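You operate a simulated robot arm through the tools that you are given. There is no shell and no other tool.

The job below is to be done with a simulated robot arm. You get a single attempt, and the scene is never put back.

## Task
Seal the red pouch at the heat on the order board.
Fine: pouch from the rack, spill none; stand it in the tray; lever up, sealer left on. Set down upright: what you pick out.

It is judged by the outcome, as a careful person would: the job done as asked, and still so three seconds after it is handed in. It fails if anything else is knocked over, pushed out of place, dropped, spilled or broken. A push-on lid holds only when it is set on centred and level and pressed home; a screw cap is set on level and turned clockwise until tight.

## Robot
A 7-joint arm with a three-finger gripper, fixed in place. Base frame: the origin is at the foot of the arm, x ahead of it, y to its left, z up. Units: cm, degrees, N and s.
Its first joint turns from -166.0 to 166.0 degrees. Payload 2.69 kg.
The TCP is the grasp point between the finger pads, 3 cm short of the fingertips. In the tool frame z runs along the fingers and y along their closing line. Largest opening 12.8 cm; the body of the gripper starts 11.7 cm behind the TCP.
Orientation is told as [roll, pitch, yaw] about the base's x, y, z axes, in that order, counted from this pose: with the fingers straight down and closing along the base's y, the tool's x points along the base's -x, its y along +y and its z along -z.

## Interface
- The arm moves only by the tool arm_command. Its argument "steps" is a list of rows, each a list of 7 numbers: the shift along the base's x, y, z in m, then the turn, a rotation vector about the base's x, y, z in degrees, then the finger opening in m, from 0 to 0.128. In form: [[tx, ty, tz, wx, wy, wz, jaw], ...]. A call has 1 to 20 rows; each row shifts and turns the commanded pose from where the row before left it. Rows are played at 5 a second. More than 5 cm and 8.6 degrees between two rows, or a gripper value outside its range, and nothing of the call is played. A pose out of reach is approached as far as the arm can. The call stops where the force on the tool passes 70 N (or 10 N more than at its start, if that is more) or the arm is blocked; 0.2 s more then pass. Each finger halts on what it meets, pressing with about 41 N; the grip force reading is that of the motor and also rises with nothing between the fingers. The clock runs only during rows and for 0.2 s after the last one: add rows that do not move to give the fingers time. The reply holds the time, the measured pose of the TCP, the force on the tool along the base axes, the opening and the grip force, in the units named above and with some noise, with the torque about the TCP (base axes, N m) and any sound that the robot's microphone picked up.
- Cameras (640 x 400 px; columns grow to the right, rows downward): "scene" is fixed at [5.05, 49.67, 148.95]; the picture's right is [-0.38, -0.92, 0.00], its down [-0.18, 0.07, -0.98] and it looks along [0.91, -0.37, -0.20] (base axes); focal length 310 px, centre (320, 200). "wrist" rides on the gripper at [5.8, 5.4, -13.1] in the tool frame; the picture's right is [-0.68, 0.74, 0.00], its down [-0.62, -0.57, -0.55] and it looks along [-0.40, -0.37, 0.84] (tool axes); focal length 234 px, centre (320, 200). There is no depth. A picture from a camera that has moved, and an enlarged one, comes with that camera's place and axes in the base frame and with its lens. The place of the scene camera against the robot may be out by one fixed shift of up to 1.8 cm in any direction.
- capture(camera): a new picture of that camera. No time passes.
- move_column(by): slides the trunk up (or, below 0, down) by that many cm; the arm rides with it, the base frame stays. It gives what a move gives, with no picture.
- inspect(camera, box): a new picture of the part [left, top, right, bottom] of that camera's present view, enlarged. No time passes.
- finish_job(): hands the job in; it is judged then, once.

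Nothing tells you positions but the pictures and the camera data. Unless the task says otherwise, let go and move clear before handing in.

The tools are called after "Request:" by a JSON object that holds its "name" and its "arguments". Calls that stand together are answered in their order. arm_command: Moves the arm, as the interface text tells. Its arguments: {"type":"object","properties":{"steps":{"type":"array","items":{"type":"array","items":{"type":"number"}}}},"required":["steps"]} The other tools are called the same way: move_column (by) slides the trunk up or down; capture (camera) takes a picture; inspect (camera, box) takes an enlarged picture of a part of a camera's view; finish_job () hands the job in.

At the start:

```text
time_s: 0.0
tool_pos: [52.38, 29.75, 149.0]
tool_rot: [0.0, 0.0, -0.1]
wrist_force: [0.0, 1.1, -0.4]
wrist_torque: [-0.02, 0.01, -0.02]
opening: 12.81
grasp_force: 0.0
trunk travel left (down, up): [-20.0, 15.0]
```

scene: 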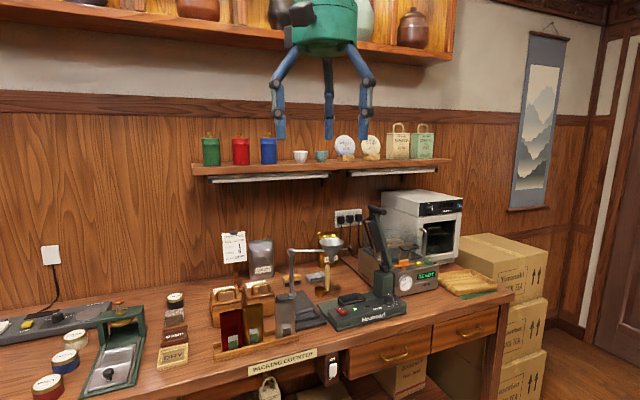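
wrist: 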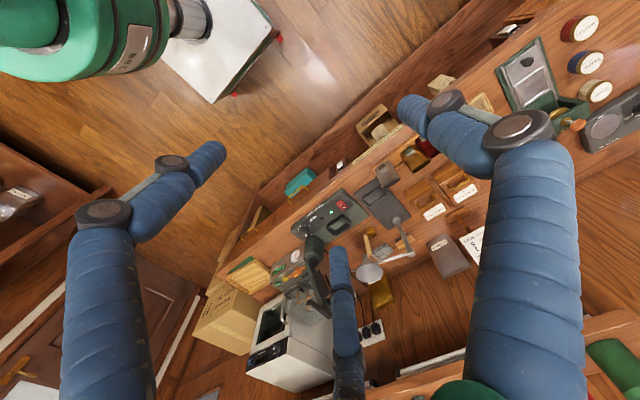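

I see a packing counter with a pouch rack (red, amber and grey pouches), an impulse sealer labelled with a brand, a paper order note on the wall, and a wooden tray to the right. First I'll look closer at each part.

Request:
{"name": "inspect", "arguments": {"camera": "scene", "box": [200, 220, 300, 290]}}

Request:
{"name": "inspect", "arguments": {"camera": "scene", "box": [200, 280, 330, 362]}}

Request:
{"name": "inspect", "arguments": {"camera": "scene", "box": [310, 200, 510, 340]}}

Request:
{"name": "inspect", "arguments": {"camera": "scene", "box": [0, 270, 220, 400]}}

Request:
{"name": "inspect", "arguments": {"camera": "wrist", "box": [220, 70, 520, 290]}}

```text
5.71 times, centred on (250, 255) of scene
camera zoom: at [5.05, 49.67, 148.95], right [-0.38, -0.92, 0.0], down [-0.18, 0.07, -0.98], along [0.91, -0.37, -0.2], focal length 1772 px, centre (720, -114)
```

zoom: 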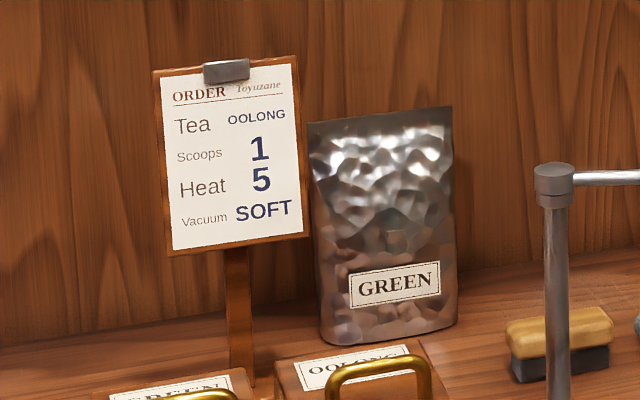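

```text
4.88 times, centred on (265, 321) of scene
camera zoom: at [5.05, 49.67, 148.95], right [-0.38, -0.92, 0.0], down [-0.18, 0.07, -0.98], along [0.91, -0.37, -0.2], focal length 1513 px, centre (588, -390)
```

zoom: 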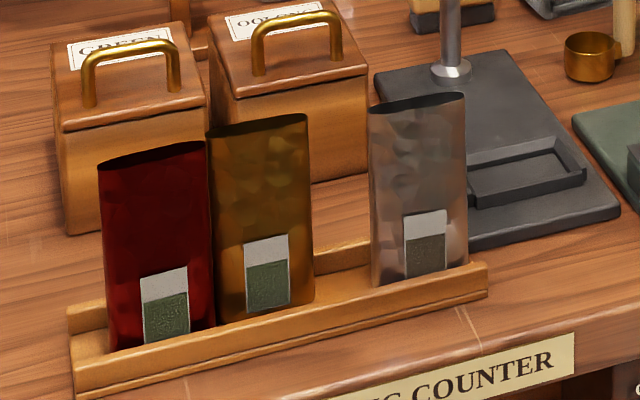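

```text
2.86 times, centred on (410, 270) of scene
camera zoom: at [5.05, 49.67, 148.95], right [-0.38, -0.92, 0.0], down [-0.18, 0.07, -0.98], along [0.91, -0.37, -0.2], focal length 886 px, centre (63, 0)
```

zoom: 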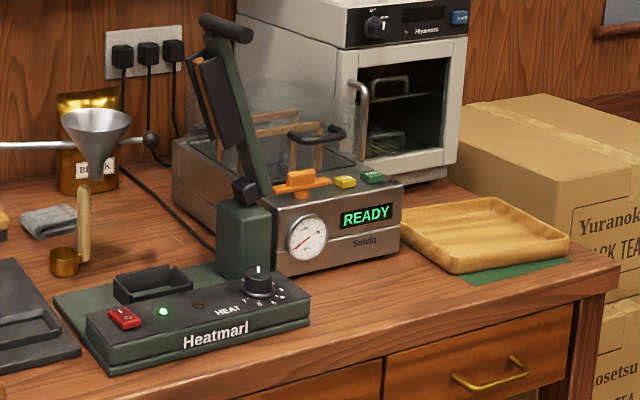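

```text
2.91 times, centred on (110, 335) of scene
camera zoom: at [5.05, 49.67, 148.95], right [-0.38, -0.92, 0.0], down [-0.18, 0.07, -0.98], along [0.91, -0.37, -0.2], focal length 902 px, centre (931, -193)
```

zoom: 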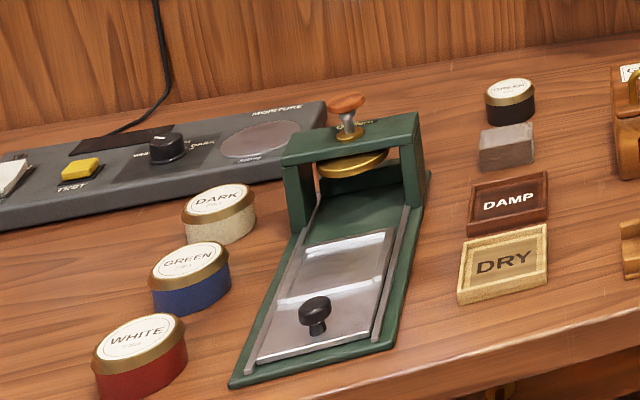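

```text
1.82 times, centred on (370, 180) of wrist
camera zoom: at [46.55, 34.99, 162.11], right [0.68, 0.74, 0.0], down [0.62, -0.57, 0.55], along [0.4, -0.37, -0.84], focal length 426 px, centre (229, 236)
```

zoom: 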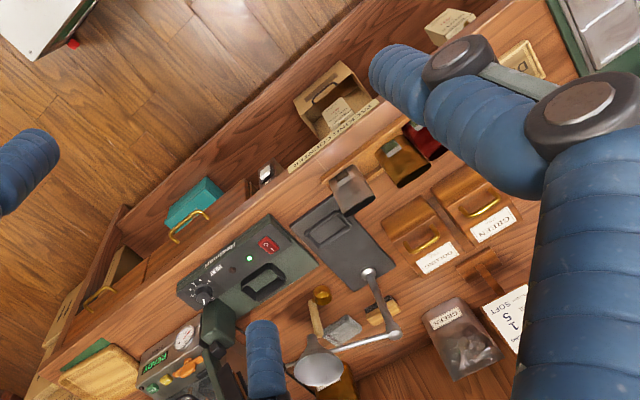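

The order board says heat 5. The sealer ("Heatmarl", lit) is near (84, 10, 96), with its lever up and a dial on it, and the red pouch stands leftmost in the rack. I'll move the wrist camera closer to see the sealer.

Request:
{"name": "arm_command", "arguments": {"steps": [[0.0227, -0.0196, -0.0317, 0, 0, 0, 0.128], [0.0227, -0.0196, -0.0317, 0, 0, 0, 0.128], [0.0227, -0.0196, -0.0317, 0, 0, 0, 0.128], [0.0227, -0.0196, -0.0317, 0, 0, 0, 0.128], [0.0227, -0.0196, -0.0317, 0, 0, 0, 0.128], [0.0227, -0.0196, -0.0317, 0, 0, 0, 0.128], [0, 0, 0, 0, 0, 0, 0.128]]}}

Request:
{"name": "capture", "arguments": {"camera": "wrist"}}

Request:
{"name": "capture", "arguments": {"camera": "scene"}}

```text
time_s: 1.6
tool_pos: [66.06, 18.07, 129.92]
tool_rot: [0.0, 0.0, -0.1]
wrist_force: [0.4, 0.2, -1.2]
wrist_torque: [0.01, 0.02, -0.02]
opening: 12.82
grasp_force: 0.0
trunk travel left (down, up): [-20.0, 15.0]
```

```text
taken
camera wrist: at [60.27, 23.38, 142.98], right [0.68, 0.74, 0.0], down [0.62, -0.57, 0.55], along [0.4, -0.37, -0.84], focal length 234 px, centre (320, 200)
```

wrist: 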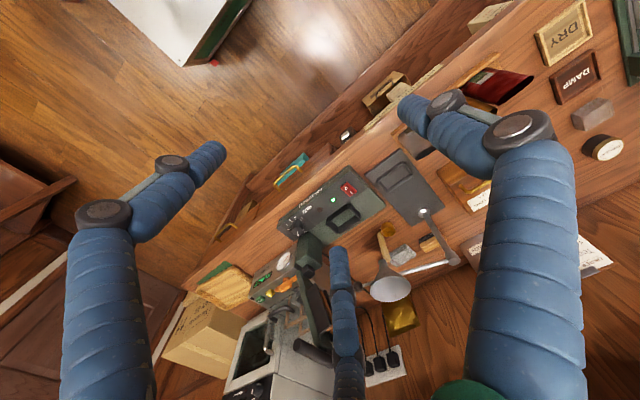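

```text
taken
```

scene: 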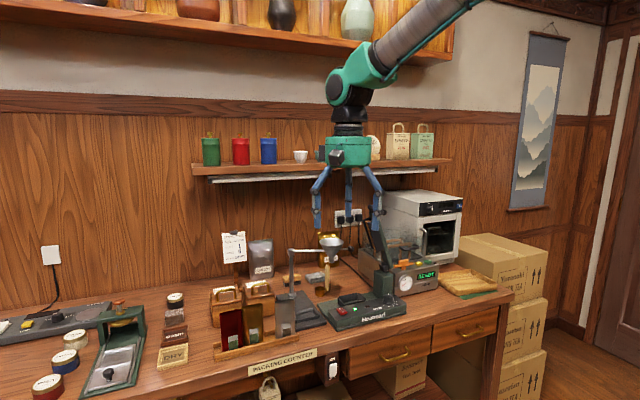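

The picture shows three leg-like fingers, but the text says two, so I'll close the gripper in free space to see how it really moves.

Request:
{"name": "arm_command", "arguments": {"steps": [[0, 0, 0, 0, 0, 0, 0.06], [0, 0, 0, 0, 0, 0, 0.06], [0, 0, 0, 0, 0, 0, 0.06]]}}

Request:
{"name": "capture", "arguments": {"camera": "wrist"}}

Request:
{"name": "arm_command", "arguments": {"steps": [[0, 0, 0, 0, 0, 0, 0.0], [0, 0, 0, 0, 0, 0, 0.0], [0, 0, 0, 0, 0, 0, 0.0]]}}

Request:
{"name": "capture", "arguments": {"camera": "wrist"}}

Request:
{"name": "capture", "arguments": {"camera": "scene"}}

```text
time_s: 2.4
tool_pos: [66.09, 18.11, 129.96]
tool_rot: [0.0, 0.0, 0.0]
wrist_force: [0.1, 0.1, 0.6]
wrist_torque: [-0.01, -0.03, 0.01]
opening: 6.01
grasp_force: 0.3
trunk travel left (down, up): [-20.0, 15.0]
```

```text
taken
camera wrist: at [60.13, 23.42, 143.06], right [0.68, 0.74, 0.0], down [0.62, -0.57, 0.55], along [0.4, -0.37, -0.84], focal length 234 px, centre (320, 200)
```

wrist: 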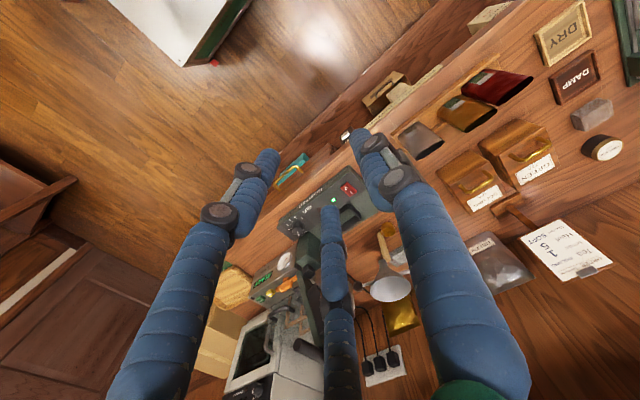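

```text
time_s: 3.2
tool_pos: [65.99, 18.06, 129.99]
tool_rot: [0.0, 0.0, -0.1]
wrist_force: [-0.3, -0.7, -0.6]
wrist_torque: [-0.01, -0.01, 0.01]
opening: 0.22
grasp_force: 30.9
trunk travel left (down, up): [-20.0, 15.0]
```

```text
taken
camera wrist: at [60.15, 23.42, 143.05], right [0.68, 0.74, 0.0], down [0.62, -0.57, 0.55], along [0.4, -0.37, -0.84], focal length 234 px, centre (320, 200)
```

wrist: 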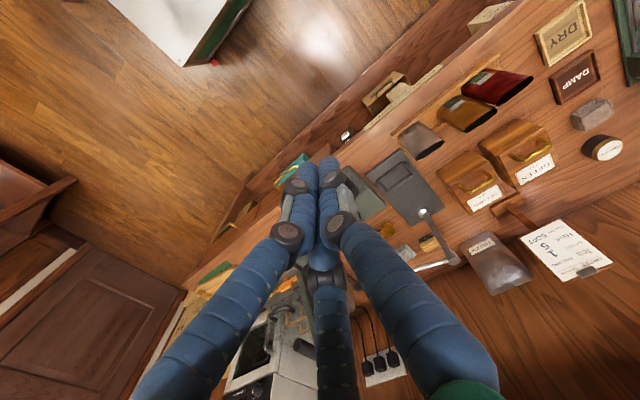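

```text
taken
```

scene: 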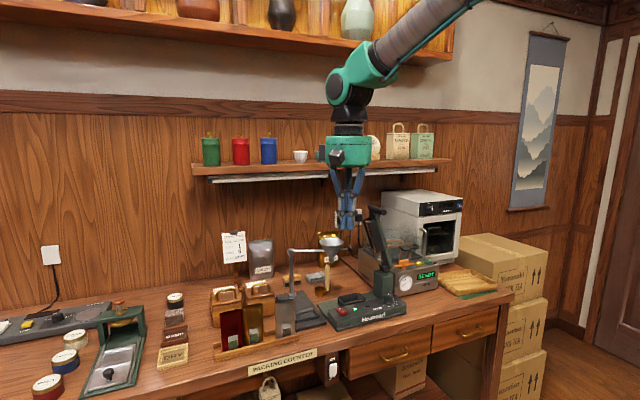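

Physically I'll go with the two-finger description. Next I'll shift the camera so the sealer, dial and lever sit in the clear part of the view.

Request:
{"name": "arm_command", "arguments": {"steps": [[-0.03, -0.036, -0.012, 0, 0, 0, 0.0], [-0.03, -0.036, -0.012, 0, 0, 0, 0.0], [-0.03, -0.036, -0.012, 0, 0, 0, 0.0], [-0.03, -0.036, -0.012, 0, 0, 0, 0.0], [0, 0, 0, 0, 0, 0, 0.0]]}}

Request:
{"name": "capture", "arguments": {"camera": "wrist"}}

```text
time_s: 4.4
tool_pos: [53.79, 3.48, 125.13]
tool_rot: [0.0, 0.0, 0.1]
wrist_force: [-0.3, -0.2, 0.9]
wrist_torque: [0.06, -0.02, 0.01]
opening: 0.22
grasp_force: 30.9
trunk travel left (down, up): [-20.0, 15.0]
```

```text
taken
camera wrist: at [47.94, 8.85, 138.35], right [0.68, 0.74, 0.0], down [0.62, -0.57, 0.55], along [0.4, -0.37, -0.84], focal length 234 px, centre (320, 200)
```

wrist: 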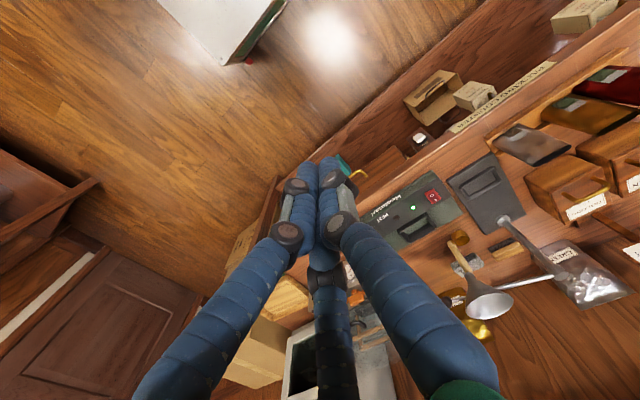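

I'll open the gripper and view the sealer between the fingers from closer up.

Request:
{"name": "arm_command", "arguments": {"steps": [[0.03, 0.02, 0, 0, 0, 0, 0.128], [0.04, 0.016, -0.01, 0, 0, 0, 0.128], [0.04, 0.016, -0.02, 0, 0, 0, 0.128], [0.04, 0.016, -0.03, 0, 0, 0, 0.128], [0.04, 0.016, -0.03, 0, 0, 0, 0.128], [0, 0, 0, 0, 0, 0, 0.128]]}}

Request:
{"name": "capture", "arguments": {"camera": "wrist"}}

Request:
{"name": "inspect", "arguments": {"camera": "wrist", "box": [200, 90, 460, 260]}}

```text
refused: row 4 steps farther than a row can; nothing moved
```

```text
taken
camera wrist: at [47.94, 8.85, 138.35], right [0.68, 0.74, 0.0], down [0.62, -0.57, 0.55], along [0.4, -0.37, -0.84], focal length 234 px, centre (320, 200)
```

wrist: 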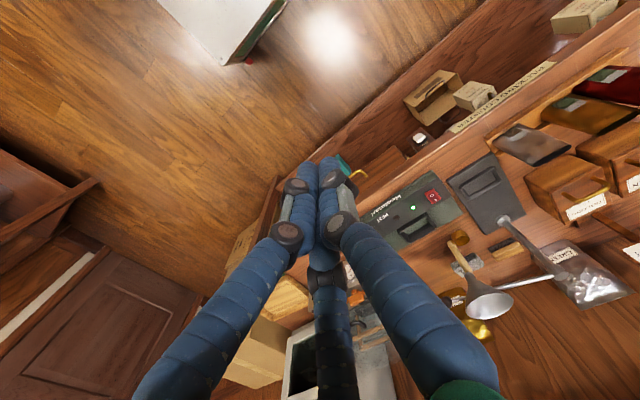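

```text
2.35 times, centred on (330, 175) of wrist
camera zoom: at [47.94, 8.85, 138.35], right [0.68, 0.74, 0.0], down [0.62, -0.57, 0.55], along [0.4, -0.37, -0.84], focal length 551 px, centre (296, 259)
```

zoom: 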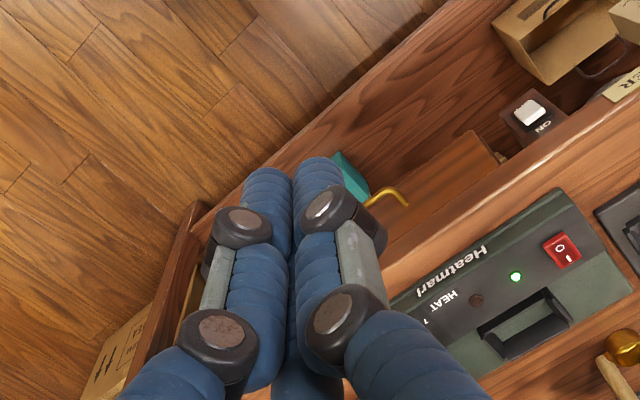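

One row was too long, so I'll resend with shorter steps.

Request:
{"name": "arm_command", "arguments": {"steps": [[0.035, 0.016, -0.01, 0, 0, 0, 0.128], [0.035, 0.016, -0.015, 0, 0, 0, 0.128], [0.035, 0.016, -0.02, 0, 0, 0, 0.128], [0.035, 0.016, -0.02, 0, 0, 0, 0.128], [0.035, 0.016, -0.02, 0, 0, 0, 0.128], [0.035, 0.016, -0.02, 0, 0, 0, 0.128], [0, 0, 0, 0, 0, 0, 0.128]]}}

Request:
{"name": "capture", "arguments": {"camera": "wrist"}}

Request:
{"name": "inspect", "arguments": {"camera": "wrist", "box": [200, 90, 460, 260]}}

```text
time_s: 6.0
tool_pos: [74.95, 13.16, 114.59]
tool_rot: [0.0, 0.1, 0.0]
wrist_force: [0.1, 0.1, -0.9]
wrist_torque: [-0.02, 0.05, 0.03]
opening: 12.83
grasp_force: 0.0
trunk travel left (down, up): [-20.0, 15.0]
```

```text
taken
camera wrist: at [69.19, 18.46, 127.69], right [0.68, 0.74, 0.0], down [0.62, -0.57, 0.55], along [0.4, -0.37, -0.84], focal length 234 px, centre (320, 200)
```

wrist: 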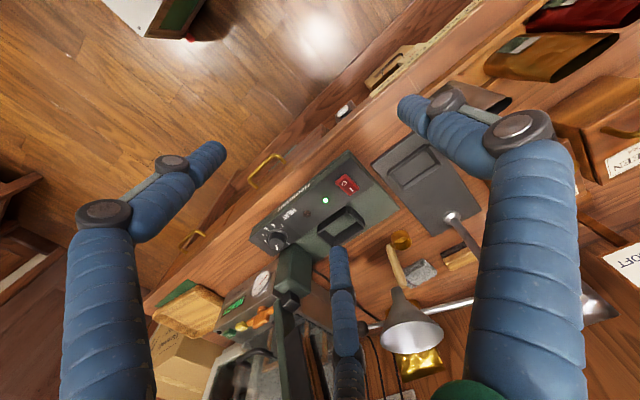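

```text
2.35 times, centred on (330, 175) of wrist
camera zoom: at [69.19, 18.46, 127.69], right [0.68, 0.74, 0.0], down [0.62, -0.57, 0.55], along [0.4, -0.37, -0.84], focal length 551 px, centre (296, 259)
```

zoom: 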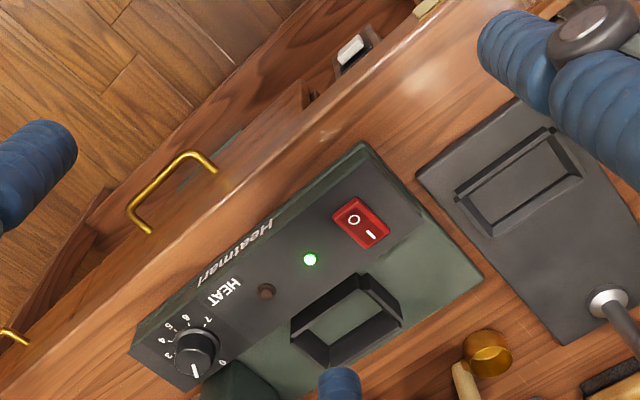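

Request:
{"name": "inspect", "arguments": {"camera": "wrist", "box": [240, 200, 320, 260]}}

Request:
{"name": "inspect", "arguments": {"camera": "wrist", "box": [220, 140, 400, 320]}}

Request:
{"name": "inspect", "arguments": {"camera": "scene", "box": [325, 200, 415, 335]}}

```text
6.67 times, centred on (280, 230) of wrist
camera zoom: at [69.19, 18.46, 127.69], right [0.68, 0.74, 0.0], down [0.62, -0.57, 0.55], along [0.4, -0.37, -0.84], focal length 1561 px, centre (587, 0)
```

zoom: 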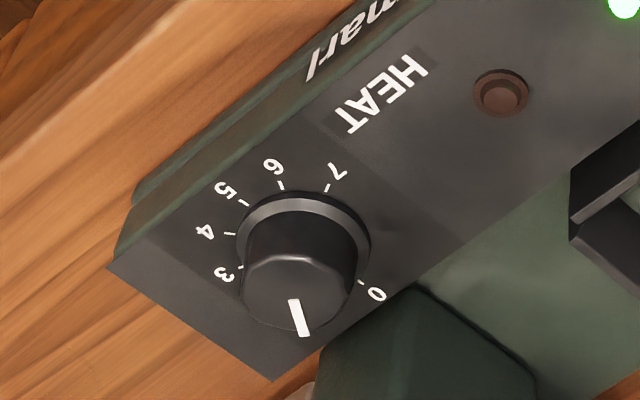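

```text
2.22 times, centred on (310, 230) of wrist
camera zoom: at [69.19, 18.46, 127.69], right [0.68, 0.74, 0.0], down [0.62, -0.57, 0.55], along [0.4, -0.37, -0.84], focal length 520 px, centre (342, 133)
```

zoom: 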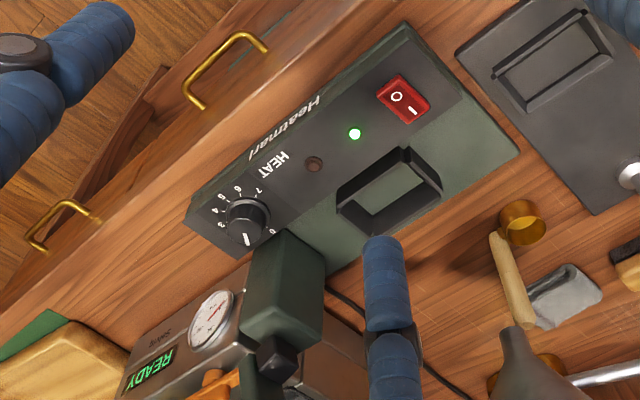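

```text
2.96 times, centred on (370, 268) of scene
camera zoom: at [5.05, 49.67, 148.95], right [-0.38, -0.92, 0.0], down [-0.18, 0.07, -0.98], along [0.91, -0.37, -0.2], focal length 919 px, centre (172, 0)
```

zoom: 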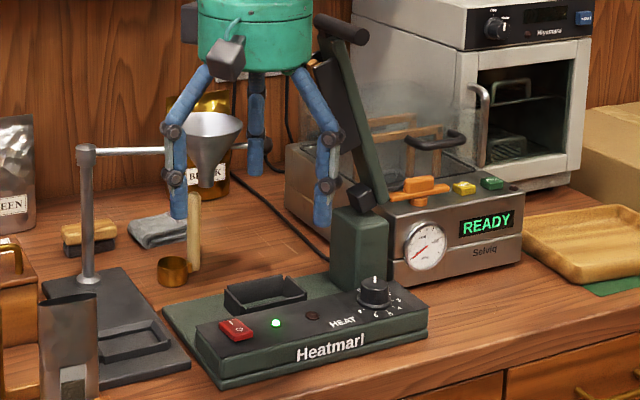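

The dial, LED and indicator run along x≈85, parallel to y. The pocket is near (91, 4) and the lever hinge near (92.6, -10). The lever handle may overhang the dial, so I'll tilt the tool and get a more horizontal view.

Request:
{"name": "arm_command", "arguments": {"steps": [[-0.01, -0.01, 0.01, 0, -8, 0, 0.128], [-0.01, -0.01, 0.01, 0, -8, 0, 0.128], [-0.01, -0.015, 0.005, 0, -8, 0, 0.128], [-0.005, -0.015, 0, 0, -8, 0, 0.128], [-0.005, -0.01, 0, 0, -8, 0, 0.128], [0, 0, 0, 0, 0, 0, 0.128]]}}

Request:
{"name": "capture", "arguments": {"camera": "wrist"}}

Request:
{"name": "inspect", "arguments": {"camera": "wrist", "box": [200, 90, 440, 290]}}

```text
time_s: 7.4
tool_pos: [71.19, 7.39, 116.79]
tool_rot: [0.0, -39.9, 0.0]
wrist_force: [1.7, 0.4, -0.6]
wrist_torque: [-0.02, 0.04, 0.0]
opening: 12.79
grasp_force: 0.0
trunk travel left (down, up): [-20.0, 15.0]
```

```text
taken
camera wrist: at [58.24, 12.68, 123.16], right [0.52, 0.74, 0.43], down [0.12, -0.57, 0.82], along [0.85, -0.37, -0.38], focal length 234 px, centre (320, 200)
```

wrist: 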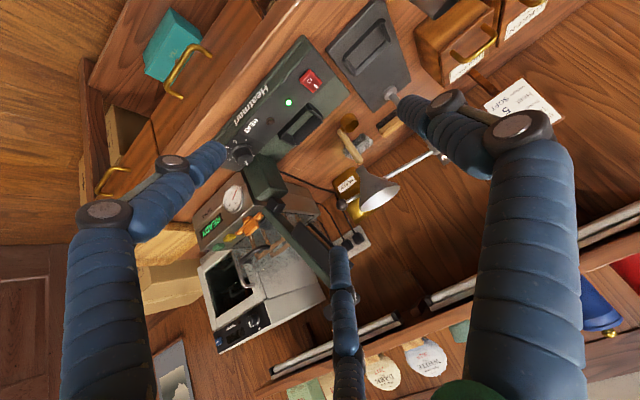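

```text
2.00 times, centred on (320, 190) of wrist
camera zoom: at [58.24, 12.68, 123.16], right [0.52, 0.74, 0.43], down [0.12, -0.57, 0.82], along [0.85, -0.37, -0.38], focal length 468 px, centre (320, 220)
```

zoom: 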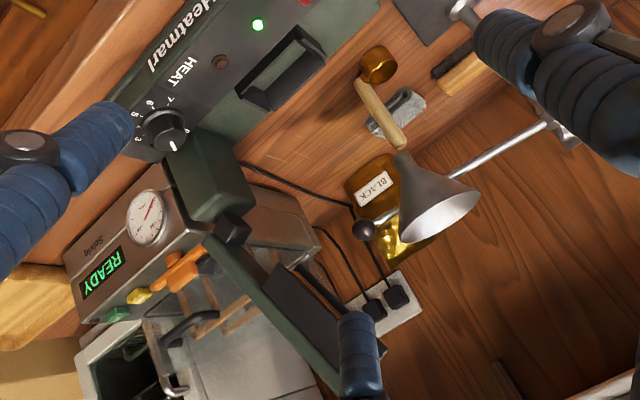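

Request:
{"name": "arm_command", "arguments": {"steps": [[-0.0125, -0.043, 0.014, 0, 0, 0, 0.128], [-0.0125, -0.043, 0.014, 0, 0, 0, 0.128], [-0.0125, -0.043, 0.014, 0, 0, 0, 0.128], [-0.0125, -0.043, 0.014, 0, 0, 0, 0.128], [0, 0, 0, 0, 0, 0, 0.128]]}}

Request:
{"name": "capture", "arguments": {"camera": "wrist"}}

Request:
{"name": "inspect", "arguments": {"camera": "wrist", "box": [230, 80, 470, 280]}}

```text
time_s: 8.6
tool_pos: [65.89, -10.62, 123.13]
tool_rot: [0.1, -40.0, -0.2]
wrist_force: [-0.4, -0.3, 1.0]
wrist_torque: [0.04, -0.05, 0.07]
opening: 12.78
grasp_force: 0.0
trunk travel left (down, up): [-20.0, 15.0]
```

```text
taken
camera wrist: at [52.95, -5.19, 129.41], right [0.52, 0.73, 0.44], down [0.12, -0.57, 0.81], along [0.85, -0.37, -0.38], focal length 234 px, centre (320, 200)
```

wrist: 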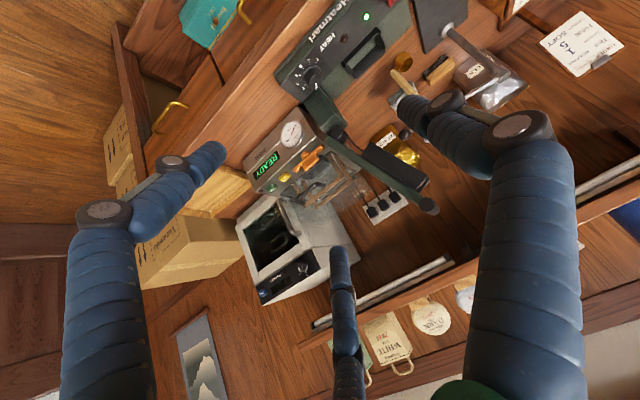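

```text
2.00 times, centred on (350, 180) of wrist
camera zoom: at [52.95, -5.19, 129.41], right [0.52, 0.73, 0.44], down [0.12, -0.57, 0.81], along [0.85, -0.37, -0.38], focal length 468 px, centre (260, 240)
```

zoom: 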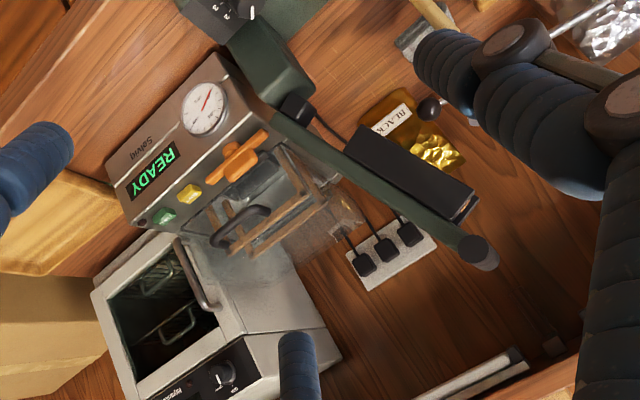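

The T-handle end sits at about (88.9, -6.5, 124.7) and the dial is at about (85, -6.4, 97). I'll approach the dial with the tool leaning back roughly 15° to clear the handle, and look at it up close first.

Request:
{"name": "arm_command", "arguments": {"steps": [[0.02, 0.01, 0.0, 0, 5, 0, 0.128], [0.025, 0.01, -0.01, 0, 5, 0, 0.128], [0.03, 0.01, -0.02, 0, 5, 0, 0.128], [0.03, 0.006, -0.03, 0, 5, 0, 0.128], [0.025, 0.006, -0.03, 0, 5, 0, 0.128], [0.02, 0, -0.02, 0, 0, 0, 0.128], [0, 0, 0, 0, 0, 0, 0.128]]}}

Request:
{"name": "capture", "arguments": {"camera": "wrist"}}

Request:
{"name": "inspect", "arguments": {"camera": "wrist", "box": [240, 130, 400, 250]}}

Request:
{"name": "inspect", "arguments": {"camera": "scene", "box": [320, 190, 440, 340]}}

```text
time_s: 10.2
tool_pos: [73.09, -8.06, 115.47]
tool_rot: [0.7, -26.5, 0.0]
wrist_force: [0.4, -0.3, -0.4]
wrist_torque: [0.01, 0.02, 0.02]
opening: 12.81
grasp_force: 0.1
out of reach, approached as far as the arm can: row 1, 3, 4, 5
trunk travel left (down, up): [-20.0, 15.0]
```

```text
taken
camera wrist: at [61.93, -2.8, 124.76], right [0.6, 0.74, 0.31], down [0.31, -0.57, 0.76], along [0.74, -0.36, -0.57], focal length 234 px, centre (320, 200)
```

wrist: 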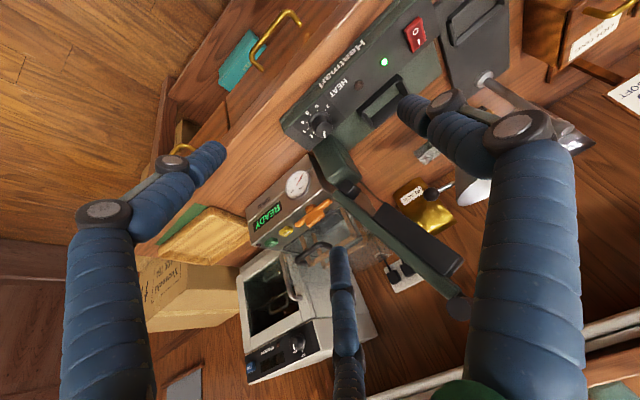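

```text
3.33 times, centred on (320, 190) of wrist
camera zoom: at [61.93, -2.8, 124.76], right [0.6, 0.74, 0.31], down [0.31, -0.57, 0.76], along [0.74, -0.36, -0.57], focal length 781 px, centre (320, 233)
```

zoom: 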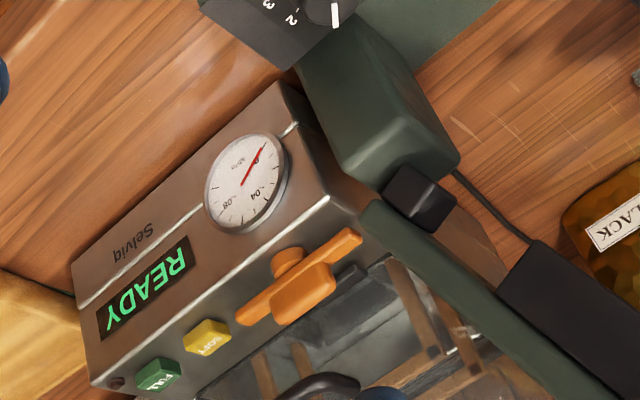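

```text
2.67 times, centred on (380, 265) of scene
camera zoom: at [5.05, 49.67, 148.95], right [-0.38, -0.92, 0.0], down [-0.18, 0.07, -0.98], along [0.91, -0.37, -0.2], focal length 827 px, centre (160, 27)
```

zoom: 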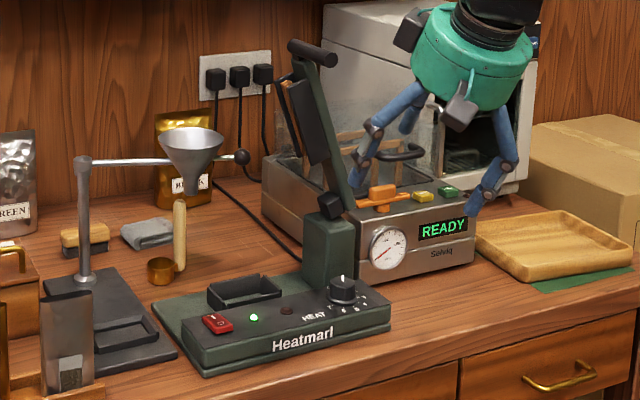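

Some rows were reported unreachable, so I'll check how the arm responds to smaller moves from here.

Request:
{"name": "arm_command", "arguments": {"steps": [[0.01, 0, 0, 0, 3, 0, 0.128], [0.01, 0, 0, 0, 3, 0, 0.128], [0, 0, 0, 0, 0, 0, 0.128]]}}

```text
time_s: 11.0
tool_pos: [72.99, -8.02, 115.53]
tool_rot: [0.6, -26.6, 0.0]
wrist_force: [-1.5, 0.5, 0.4]
wrist_torque: [0.0, -0.05, -0.02]
opening: 12.78
grasp_force: 0.1
out of reach, approached as far as the arm can: row 1, 2
trunk travel left (down, up): [-20.0, 15.0]
```

Request:
{"name": "arm_command", "arguments": {"steps": [[0, 0.02, 0, 0, 0, 0, 0.128], [0, 0, 0, 0, 0, 0, 0.128]]}}

Request:
{"name": "arm_command", "arguments": {"steps": [[0, 0, 0.02, 0, 0, 0, 0.128], [0, 0, 0, 0, 0, 0, 0.128]]}}

Request:
{"name": "arm_command", "arguments": {"steps": [[0, 0, 0.0, 0, 4, 0, 0.128], [0, 0, 0, 0, 0, 0, 0.128]]}}

```text
time_s: 11.6
tool_pos: [72.7, -5.97, 115.41]
tool_rot: [1.0, -26.7, 0.0]
wrist_force: [0.6, 0.6, 0.9]
wrist_torque: [0.01, 0.0, -0.04]
opening: 12.79
grasp_force: 0.2
out of reach, approached as far as the arm can: row 1
trunk travel left (down, up): [-20.0, 15.0]
```

```text
time_s: 12.2
tool_pos: [72.3, -5.99, 115.91]
tool_rot: [0.9, -26.7, 0.0]
wrist_force: [0.3, -0.2, 0.1]
wrist_torque: [-0.02, -0.03, -0.01]
opening: 12.81
grasp_force: 0.0
out of reach, approached as far as the arm can: row 1
trunk travel left (down, up): [-20.0, 15.0]
```

```text
time_s: 12.8
tool_pos: [72.25, -5.89, 115.84]
tool_rot: [0.9, -26.8, 0.0]
wrist_force: [0.7, -0.2, -0.2]
wrist_torque: [0.02, -0.01, -0.02]
opening: 12.8
grasp_force: 0.0
out of reach, approached as far as the arm can: row 1
trunk travel left (down, up): [-20.0, 15.0]
```

Request:
{"name": "arm_command", "arguments": {"steps": [[-0.02, 0.03, 0.01, 0, -3, 0, 0.128], [-0.02, 0.03, 0.01, 0, -3, 0, 0.128], [0, 0.04, 0, 0, 0, 0, 0.128], [0, 0.04, 0, 0, 0, 0, 0.128], [0, 0, 0, 0, 0, 0, 0.128]]}}

Request:
{"name": "capture", "arguments": {"camera": "scene"}}

```text
time_s: 14.0
tool_pos: [68.62, 3.44, 115.59]
tool_rot: [-0.8, -35.3, -0.4]
wrist_force: [-1.0, 0.1, 1.4]
wrist_torque: [0.04, -0.05, 0.04]
opening: 12.79
grasp_force: 0.1
out of reach, approached as far as the arm can: row 3, 4
trunk travel left (down, up): [-20.0, 15.0]
```

```text
taken
```

scene: 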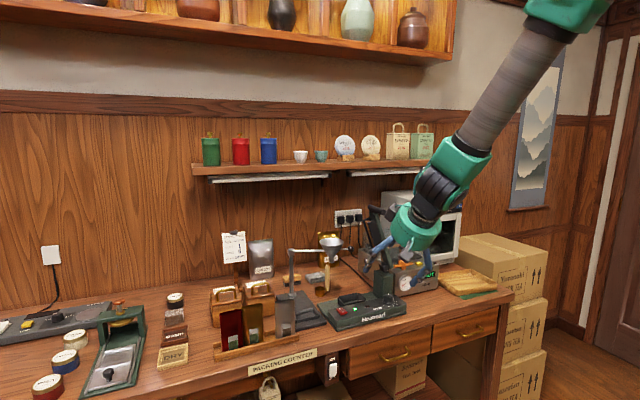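

Request:
{"name": "arm_command", "arguments": {"steps": [[0, 0.01, 0.01, 0, 0, 0, 0.128], [-0.01, 0.02, 0.02, 0, 0, 0, 0.128], [-0.02, 0.02, 0.02, 0, 0, 0, 0.128], [0, 0, 0, 0, 0, 0, 0.128]]}}

Request:
{"name": "arm_command", "arguments": {"steps": [[0, 0.0, 0.0, 0, 6, 0, 0.128], [0, 0.0, 0.0, 0, 6, 0, 0.128], [0, 0.0, 0.0, 0, 6, 0, 0.128], [0, 0, 0, 0, 0, 0, 0.128]]}}

```text
time_s: 15.0
tool_pos: [65.41, 8.45, 120.82]
tool_rot: [-0.8, -35.3, -0.4]
wrist_force: [-0.4, -0.5, 0.6]
wrist_torque: [0.0, -0.04, -0.03]
opening: 12.81
grasp_force: 0.1
trunk travel left (down, up): [-20.0, 15.0]
```

```text
time_s: 16.0
tool_pos: [65.59, 8.29, 120.65]
tool_rot: [-0.9, -17.2, -0.3]
wrist_force: [0.0, -0.5, 0.5]
wrist_torque: [-0.02, 0.01, 0.01]
opening: 12.8
grasp_force: 0.0
trunk travel left (down, up): [-20.0, 15.0]
```

That freed it. I'll test moving ahead and right from here at this milder tilt.

Request:
{"name": "arm_command", "arguments": {"steps": [[0.03, -0.01, -0.01, 0.3, 0, 0.1, 0.128], [0.03, -0.02, -0.01, 0.3, 0, 0.1, 0.128], [0.03, -0.03, -0.01, 0.2, 0, 0.1, 0.128], [0.03, -0.03, -0.01, 0, 0, 0, 0.128], [0, 0, 0, 0, 0, 0, 0.128]]}}

```text
time_s: 17.2
tool_pos: [77.96, -0.84, 116.59]
tool_rot: [-0.1, -17.2, -0.2]
wrist_force: [0.1, -1.1, -0.5]
wrist_torque: [0.07, 0.05, 0.0]
opening: 12.79
grasp_force: 0.0
trunk travel left (down, up): [-20.0, 15.0]
```

Request:
{"name": "arm_command", "arguments": {"steps": [[0.01, -0.02, -0.02, 0, 1, 0.1, 0.128], [0.01, -0.02, -0.02, 0, 1, 0.1, 0.128], [0.01, -0.016, -0.015, 0, 0, 0, 0.128], [0, 0, 0, 0, 0, 0, 0.128]]}}

Request:
{"name": "capture", "arguments": {"camera": "wrist"}}

Request:
{"name": "inspect", "arguments": {"camera": "wrist", "box": [240, 80, 400, 200]}}

Request:
{"name": "capture", "arguments": {"camera": "scene"}}

```text
time_s: 18.2
tool_pos: [80.9, -6.14, 111.08]
tool_rot: [0.0, -15.1, 0.0]
wrist_force: [-0.2, -0.1, 0.4]
wrist_torque: [0.02, -0.01, -0.01]
opening: 12.81
grasp_force: 0.0
trunk travel left (down, up): [-20.0, 15.0]
```

```text
taken
camera wrist: at [71.81, -0.82, 122.22], right [0.65, 0.74, 0.18], down [0.45, -0.57, 0.69], along [0.61, -0.37, -0.7], focal length 234 px, centre (320, 200)
```

wrist: 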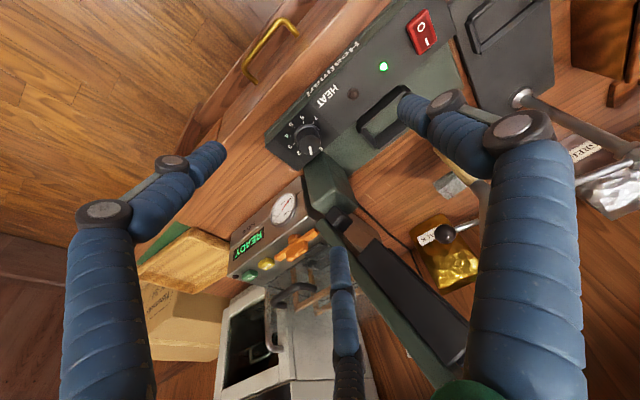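

```text
3.33 times, centred on (320, 140) of wrist
camera zoom: at [71.81, -0.82, 122.22], right [0.65, 0.74, 0.18], down [0.45, -0.57, 0.69], along [0.61, -0.37, -0.7], focal length 781 px, centre (320, 400)
```

zoom: 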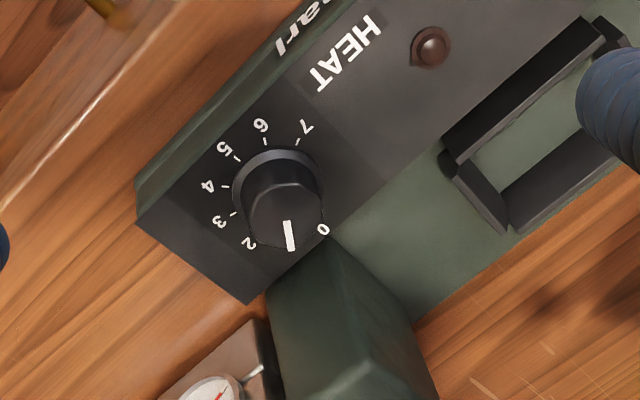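

```text
taken
```

scene: 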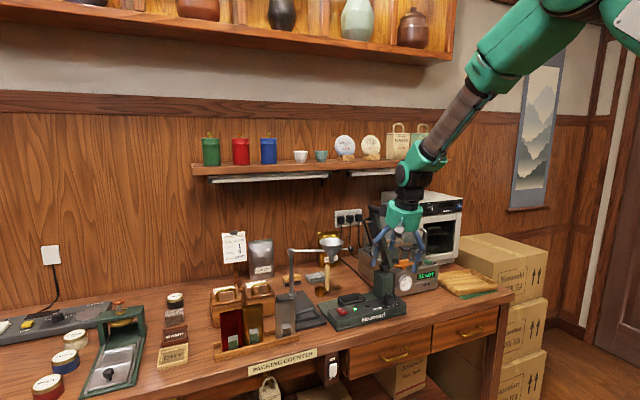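

Re-triangulating from wrist views only: dial centre ≈ (87, -9.3), panel at z≈92.5, pointer currently on 1, and 5 points toward the robot. So it needs about 138° clockwise, which I'll do in three short gripped strokes. Moving to a pre-grasp at yaw +23.

Request:
{"name": "arm_command", "arguments": {"steps": [[0.0103, -0.01, -0.0235, 0, 0, 5.75, 0.06], [0.0103, -0.01, -0.0235, 0, 0, 5.75, 0.06], [0.0103, -0.01, -0.0235, 0, 0, 5.75, 0.05], [0.0103, -0.01, -0.0235, 0, 0, 5.75, 0.05], [0, 0, 0, 0, 0, 0, 0.05]]}}

Request:
{"name": "capture", "arguments": {"camera": "wrist"}}

Request:
{"name": "inspect", "arguments": {"camera": "wrist", "box": [240, 100, 400, 220]}}

Request:
{"name": "inspect", "arguments": {"camera": "scene", "box": [340, 190, 440, 330]}}

```text
time_s: 19.4
tool_pos: [84.97, -10.05, 101.15]
tool_rot: [-0.1, -15.2, 23.1]
wrist_force: [0.7, -0.1, -0.7]
wrist_torque: [0.02, 0.04, 0.01]
opening: 4.99
grasp_force: 0.1
trunk travel left (down, up): [-20.0, 15.0]
```

```text
taken
camera wrist: at [74.49, -8.77, 112.36], right [0.31, 0.93, 0.18], down [0.64, -0.34, 0.69], along [0.71, -0.1, -0.7], focal length 234 px, centre (320, 200)
```

wrist: 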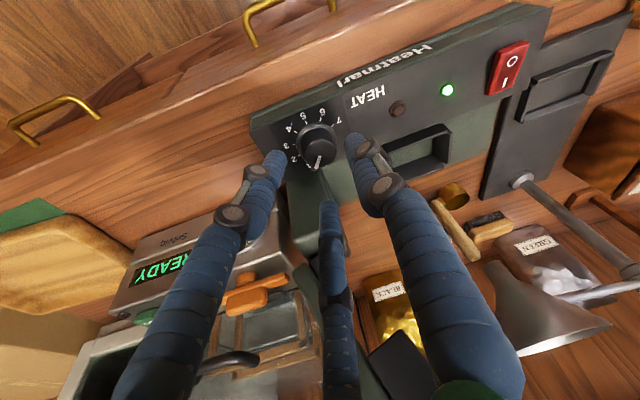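

```text
3.33 times, centred on (320, 160) of wrist
camera zoom: at [74.49, -8.77, 112.36], right [0.31, 0.93, 0.18], down [0.64, -0.34, 0.69], along [0.71, -0.1, -0.7], focal length 781 px, centre (320, 333)
```

zoom: 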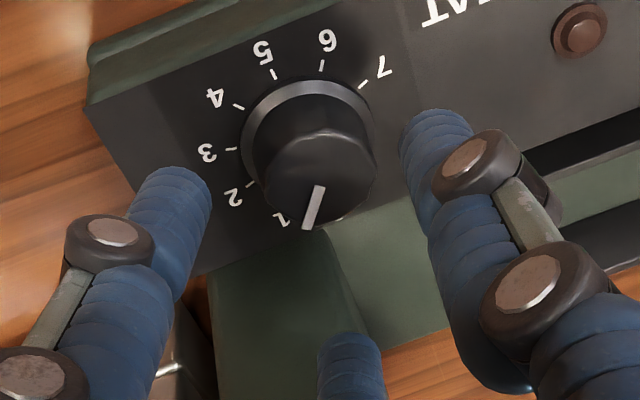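

```text
2.86 times, centred on (390, 260) of scene
camera zoom: at [5.05, 49.67, 148.95], right [-0.38, -0.92, 0.0], down [-0.18, 0.07, -0.98], along [0.91, -0.37, -0.2], focal length 886 px, centre (120, 29)
```

zoom: 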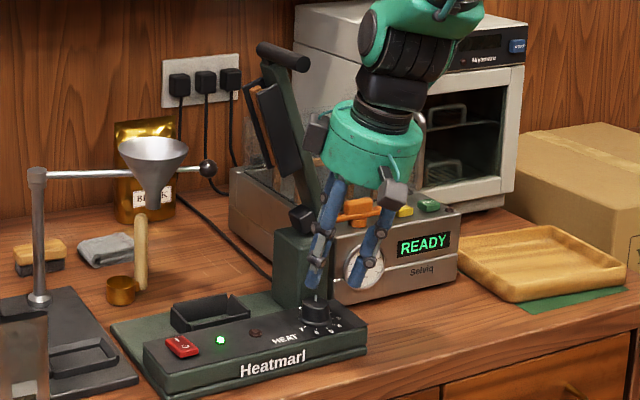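

The dial is centred at about (86.85, -9.4) and reads 1. I'm descending around it and then closing.

Request:
{"name": "arm_command", "arguments": {"steps": [[0.005, 0.0015, -0.02, 0, 0, 0, 0.05], [0.005, 0.0015, -0.02, 0, 0, 0, 0.05], [0.0036, 0.0013, -0.0115, 0, 0, 0, 0.05], [0, 0, 0, 0, 0, 0, 0.05]]}}

Request:
{"name": "inspect", "arguments": {"camera": "wrist", "box": [240, 100, 400, 220]}}

Request:
{"name": "inspect", "arguments": {"camera": "scene", "box": [340, 230, 420, 330]}}

```text
time_s: 20.4
tool_pos: [86.33, -9.84, 96.41]
tool_rot: [-0.2, -15.2, 23.0]
wrist_force: [-0.1, -0.2, -0.1]
wrist_torque: [0.04, -0.01, -0.02]
opening: 5.02
grasp_force: 0.0
trunk travel left (down, up): [-20.0, 15.0]
```

```text
3.33 times, centred on (320, 160) of wrist
camera zoom: at [75.79, -8.45, 107.39], right [0.31, 0.93, 0.18], down [0.63, -0.34, 0.69], along [0.71, -0.11, -0.7], focal length 781 px, centre (320, 333)
```

zoom: 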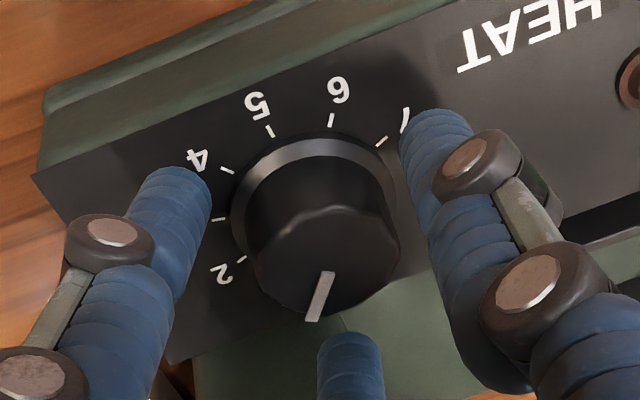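

```text
4.00 times, centred on (380, 280) of scene
camera zoom: at [5.05, 49.67, 148.95], right [-0.38, -0.92, 0.0], down [-0.18, 0.07, -0.98], along [0.91, -0.37, -0.2], focal length 1240 px, centre (80, -120)
```

zoom: 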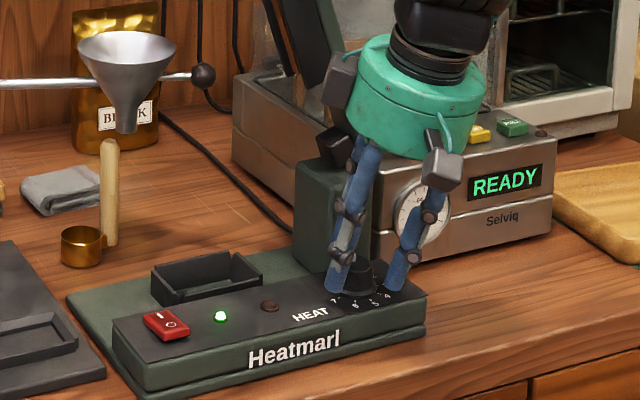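

Aligned with no contact. I'll lower slightly and close.

Request:
{"name": "arm_command", "arguments": {"steps": [[0.0005, 0.002, -0.004, 0, 0, 0, 0.05], [0, 0, 0, 0, 0, 0, 0.05], [0, 0, 0, 0, 0, 0, 0.02], [0, 0, 0, 0, 0, 0, 0.0], [0, 0, 0, 0, 0, 0, 0.0]]}}

```text
time_s: 21.6
tool_pos: [86.26, -9.9, 95.84]
tool_rot: [-0.1, -15.4, 22.9]
wrist_force: [-5.1, -19.3, -0.3]
wrist_torque: [-0.85, 0.52, -0.11]
opening: 3.62
grasp_force: 41.4
trunk travel left (down, up): [-20.0, 15.0]
```

The knob is gripped with some side load. I'll nudge sideways to centre before turning.

Request:
{"name": "arm_command", "arguments": {"steps": [[-0.0005, -0.002, 0, 0, 0, 0, 0.0], [0, 0, 0, 0, 0, 0, 0.0]]}}

```text
time_s: 22.2
tool_pos: [86.16, -9.84, 95.82]
tool_rot: [-0.2, -15.3, 22.9]
wrist_force: [3.1, -8.0, -5.8]
wrist_torque: [-0.19, 0.4, -0.07]
opening: 3.58
grasp_force: 44.3
trunk travel left (down, up): [-20.0, 15.0]
```

Request:
{"name": "arm_command", "arguments": {"steps": [[-0.0002, 0.0005, 0, 0, 0, -5.75, 0.0], [-0.0001, 0.0005, 0, 0, 0, -5.75, 0.0], [-0.0001, 0.0006, 0, 0, 0, -5.75, 0.0], [0, 0.0006, 0, 0, 0, -5.75, 0.0], [0, 0.0006, 0, 0, 0, -5.75, 0.0], [0.0001, 0.0006, 0, 0, 0, -5.75, 0.0], [0.0001, 0.0005, 0, 0, 0, -5.75, 0.0], [0.0002, 0.0005, 0, 0, 0, -5.75, 0.0], [0, 0, 0, 0, 0, 0, 0.0]]}}

Request:
{"name": "inspect", "arguments": {"camera": "wrist", "box": [240, 100, 400, 220]}}

```text
time_s: 24.2
tool_pos: [86.19, -9.16, 96.07]
tool_rot: [-0.2, -15.2, -23.2]
wrist_force: [12.8, 21.3, -14.5]
wrist_torque: [0.89, -0.19, 0.18]
opening: 3.59
grasp_force: 45.8
trunk travel left (down, up): [-20.0, 15.0]
```

```text
3.33 times, centred on (320, 160) of wrist
camera zoom: at [79.96, -0.72, 107.07], right [0.89, 0.42, 0.18], down [0.19, -0.7, 0.69], along [0.41, -0.58, -0.7], focal length 781 px, centre (320, 333)
```

zoom: 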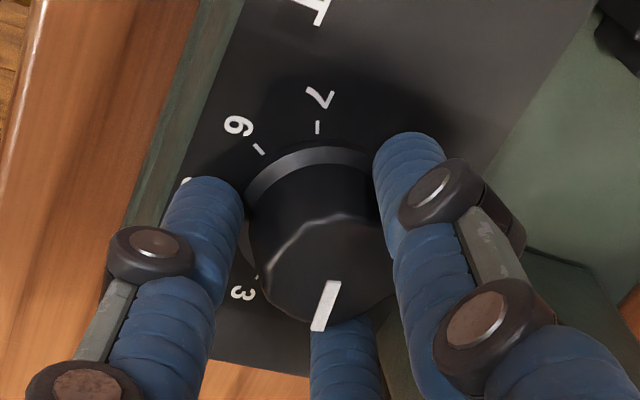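

The knob turned with the gripper and now sits just past 2. I'll open, swing back 46°, shift slightly in x and regrip.

Request:
{"name": "arm_command", "arguments": {"steps": [[0, 0, 0, 0, 0, 0, 0.05], [0, 0, 0, 0, 0, 0, 0.05], [0.0005, -0.0006, 0, 0, 0, 5.75, 0.05], [0.0005, -0.0006, 0, 0, 0, 5.75, 0.05], [0.0005, -0.0006, 0, 0, 0, 5.75, 0.05], [0.0005, -0.0006, 0, 0, 0, 5.75, 0.05], [0.0005, -0.0006, 0, 0, 0, 5.75, 0.05], [0.0002, -0.0006, 0, 0, 0, 5.75, 0.05], [0, -0.0006, 0, 0, 0, 5.75, 0.05], [0, -0.0006, 0, 0, 0, 5.75, 0.05], [0, 0, 0, 0, 0, 0, 0.05]]}}

Request:
{"name": "inspect", "arguments": {"camera": "wrist", "box": [240, 100, 400, 220]}}

```text
time_s: 26.6
tool_pos: [86.34, -9.88, 96.01]
tool_rot: [-0.1, -15.1, 23.0]
wrist_force: [0.1, 0.4, -0.3]
wrist_torque: [0.01, 0.03, 0.02]
opening: 5.03
grasp_force: 0.1
trunk travel left (down, up): [-20.0, 15.0]
```

```text
3.33 times, centred on (320, 160) of wrist
camera zoom: at [75.88, -8.49, 107.12], right [0.31, 0.93, 0.18], down [0.63, -0.34, 0.69], along [0.71, -0.1, -0.7], focal length 781 px, centre (320, 333)
```

zoom: 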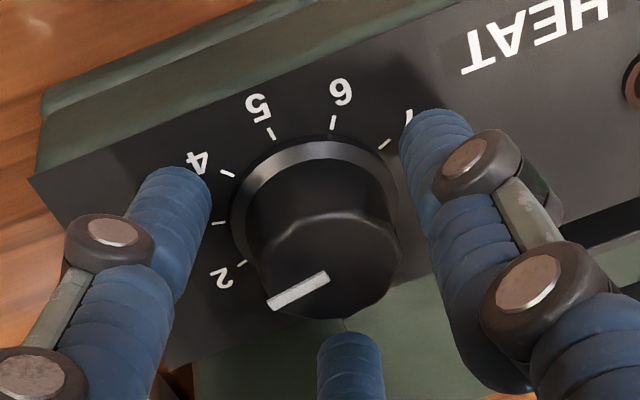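

Request:
{"name": "arm_command", "arguments": {"steps": [[0, -0.0008, 0, 0, 0, 0, 0.03], [0, 0, 0, 0, 0, 0, 0.0], [0, 0, 0, 0, 0, 0, 0.0], [-0.0002, 0.0005, 0, 0, 0, -5.75, 0.0], [-0.0001, 0.0007, 0, 0, 0, -5.75, 0.0], [-0.0001, 0.0007, 0, 0, 0, -5.75, 0.0], [0, 0.0008, 0, 0, 0, -5.75, 0.0], [0, 0.0008, 0, 0, 0, -5.75, 0.0], [0.0001, 0.0007, 0, 0, 0, -5.75, 0.0], [0.0001, 0.0007, 0, 0, 0, -5.75, 0.0], [0.0002, 0.0005, 0, 0, 0, -5.75, 0.0], [0, 0, 0, 0, 0, 0, 0.0]]}}

Request:
{"name": "arm_command", "arguments": {"steps": [[0, 0, 0, 0, 0, 0, 0.05], [0, 0, 0, 0, 0, 0, 0.05], [0.0001, -0.0006, 0, 0, 0, 5.75, 0.05], [0.0001, -0.0007, 0, 0, 0, 5.75, 0.05], [0.0001, -0.0007, 0, 0, 0, 5.75, 0.05], [0, -0.0007, 0, 0, 0, 5.75, 0.05], [0, -0.0007, 0, 0, 0, 5.75, 0.05], [0, -0.0007, 0, 0, 0, 5.75, 0.05], [0, -0.0007, 0, 0, 0, 5.75, 0.05], [0, -0.0006, 0, 0, 0, 5.75, 0.05], [0, 0, 0, 0, 0, 0, 0.05]]}}

Request:
{"name": "inspect", "arguments": {"camera": "wrist", "box": [240, 100, 400, 220]}}

```text
time_s: 29.2
tool_pos: [86.2, -9.21, 96.06]
tool_rot: [-0.2, -15.2, -23.0]
wrist_force: [-21.5, 33.7, -1.9]
wrist_torque: [1.04, 0.77, 0.18]
opening: 3.51
grasp_force: 44.8
trunk travel left (down, up): [-20.0, 15.0]
```

```text
time_s: 31.6
tool_pos: [86.48, -9.95, 96.16]
tool_rot: [-0.2, -15.1, 23.0]
wrist_force: [-0.3, -0.5, 0.1]
wrist_torque: [0.02, 0.0, 0.0]
opening: 5.03
grasp_force: 0.1
trunk travel left (down, up): [-20.0, 15.0]
```

```text
3.33 times, centred on (320, 160) of wrist
camera zoom: at [75.99, -8.56, 107.2], right [0.31, 0.93, 0.18], down [0.63, -0.34, 0.69], along [0.71, -0.1, -0.7], focal length 781 px, centre (320, 333)
```

zoom: 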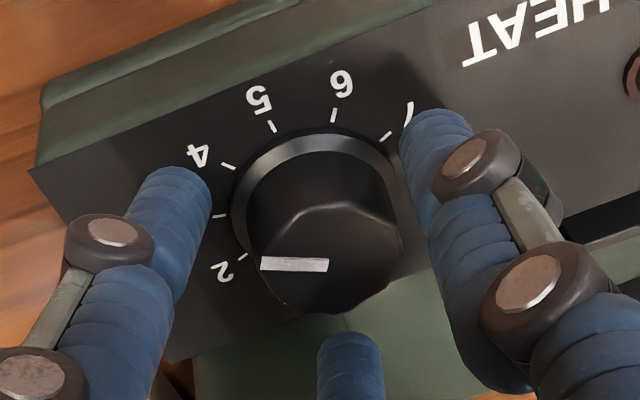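

The pointer is now at about 3.4. I'll do another stroke.

Request:
{"name": "arm_command", "arguments": {"steps": [[0, 0, -0.002, 0, 0, 0, 0.03], [0, 0, 0, 0, 0, 0, 0.0], [0, 0, 0, 0, 0, 0, 0.0], [-0.0002, 0.0005, 0, 0, 0, -5.75, 0.0], [-0.0001, 0.0006, 0, 0, 0, -5.75, 0.0], [-0.0001, 0.0006, 0, 0, 0, -5.75, 0.0], [0, 0.0006, 0, 0, 0, -5.75, 0.0], [0, 0.0006, 0, 0, 0, -5.75, 0.0], [0.0001, 0.0006, 0, 0, 0, -5.75, 0.0], [0.0001, 0.0006, 0, 0, 0, -5.75, 0.0], [0.0002, 0.0005, 0, 0, 0, -5.75, 0.0], [0, 0, 0, 0, 0, 0, 0.0]]}}

Request:
{"name": "inspect", "arguments": {"camera": "wrist", "box": [240, 100, 400, 220]}}

```text
time_s: 34.2
tool_pos: [86.29, -9.17, 96.01]
tool_rot: [-0.1, -15.5, -23.0]
wrist_force: [-21.1, 29.7, 28.5]
wrist_torque: [1.01, 0.82, 0.16]
opening: 3.56
grasp_force: 44.8
trunk travel left (down, up): [-20.0, 15.0]
```

```text
3.33 times, centred on (320, 160) of wrist
camera zoom: at [79.98, -0.76, 107.14], right [0.89, 0.42, 0.18], down [0.19, -0.69, 0.69], along [0.42, -0.58, -0.7], focal length 781 px, centre (320, 333)
```

zoom: 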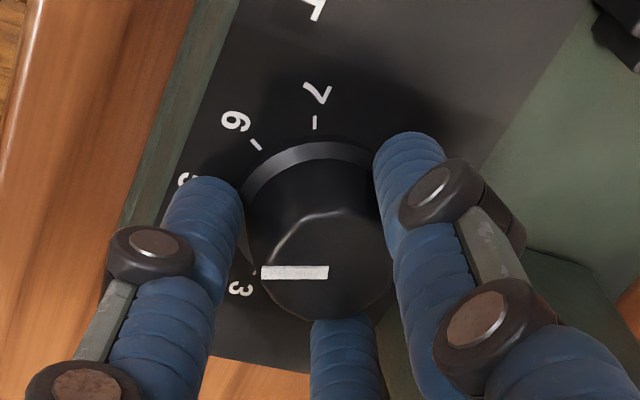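

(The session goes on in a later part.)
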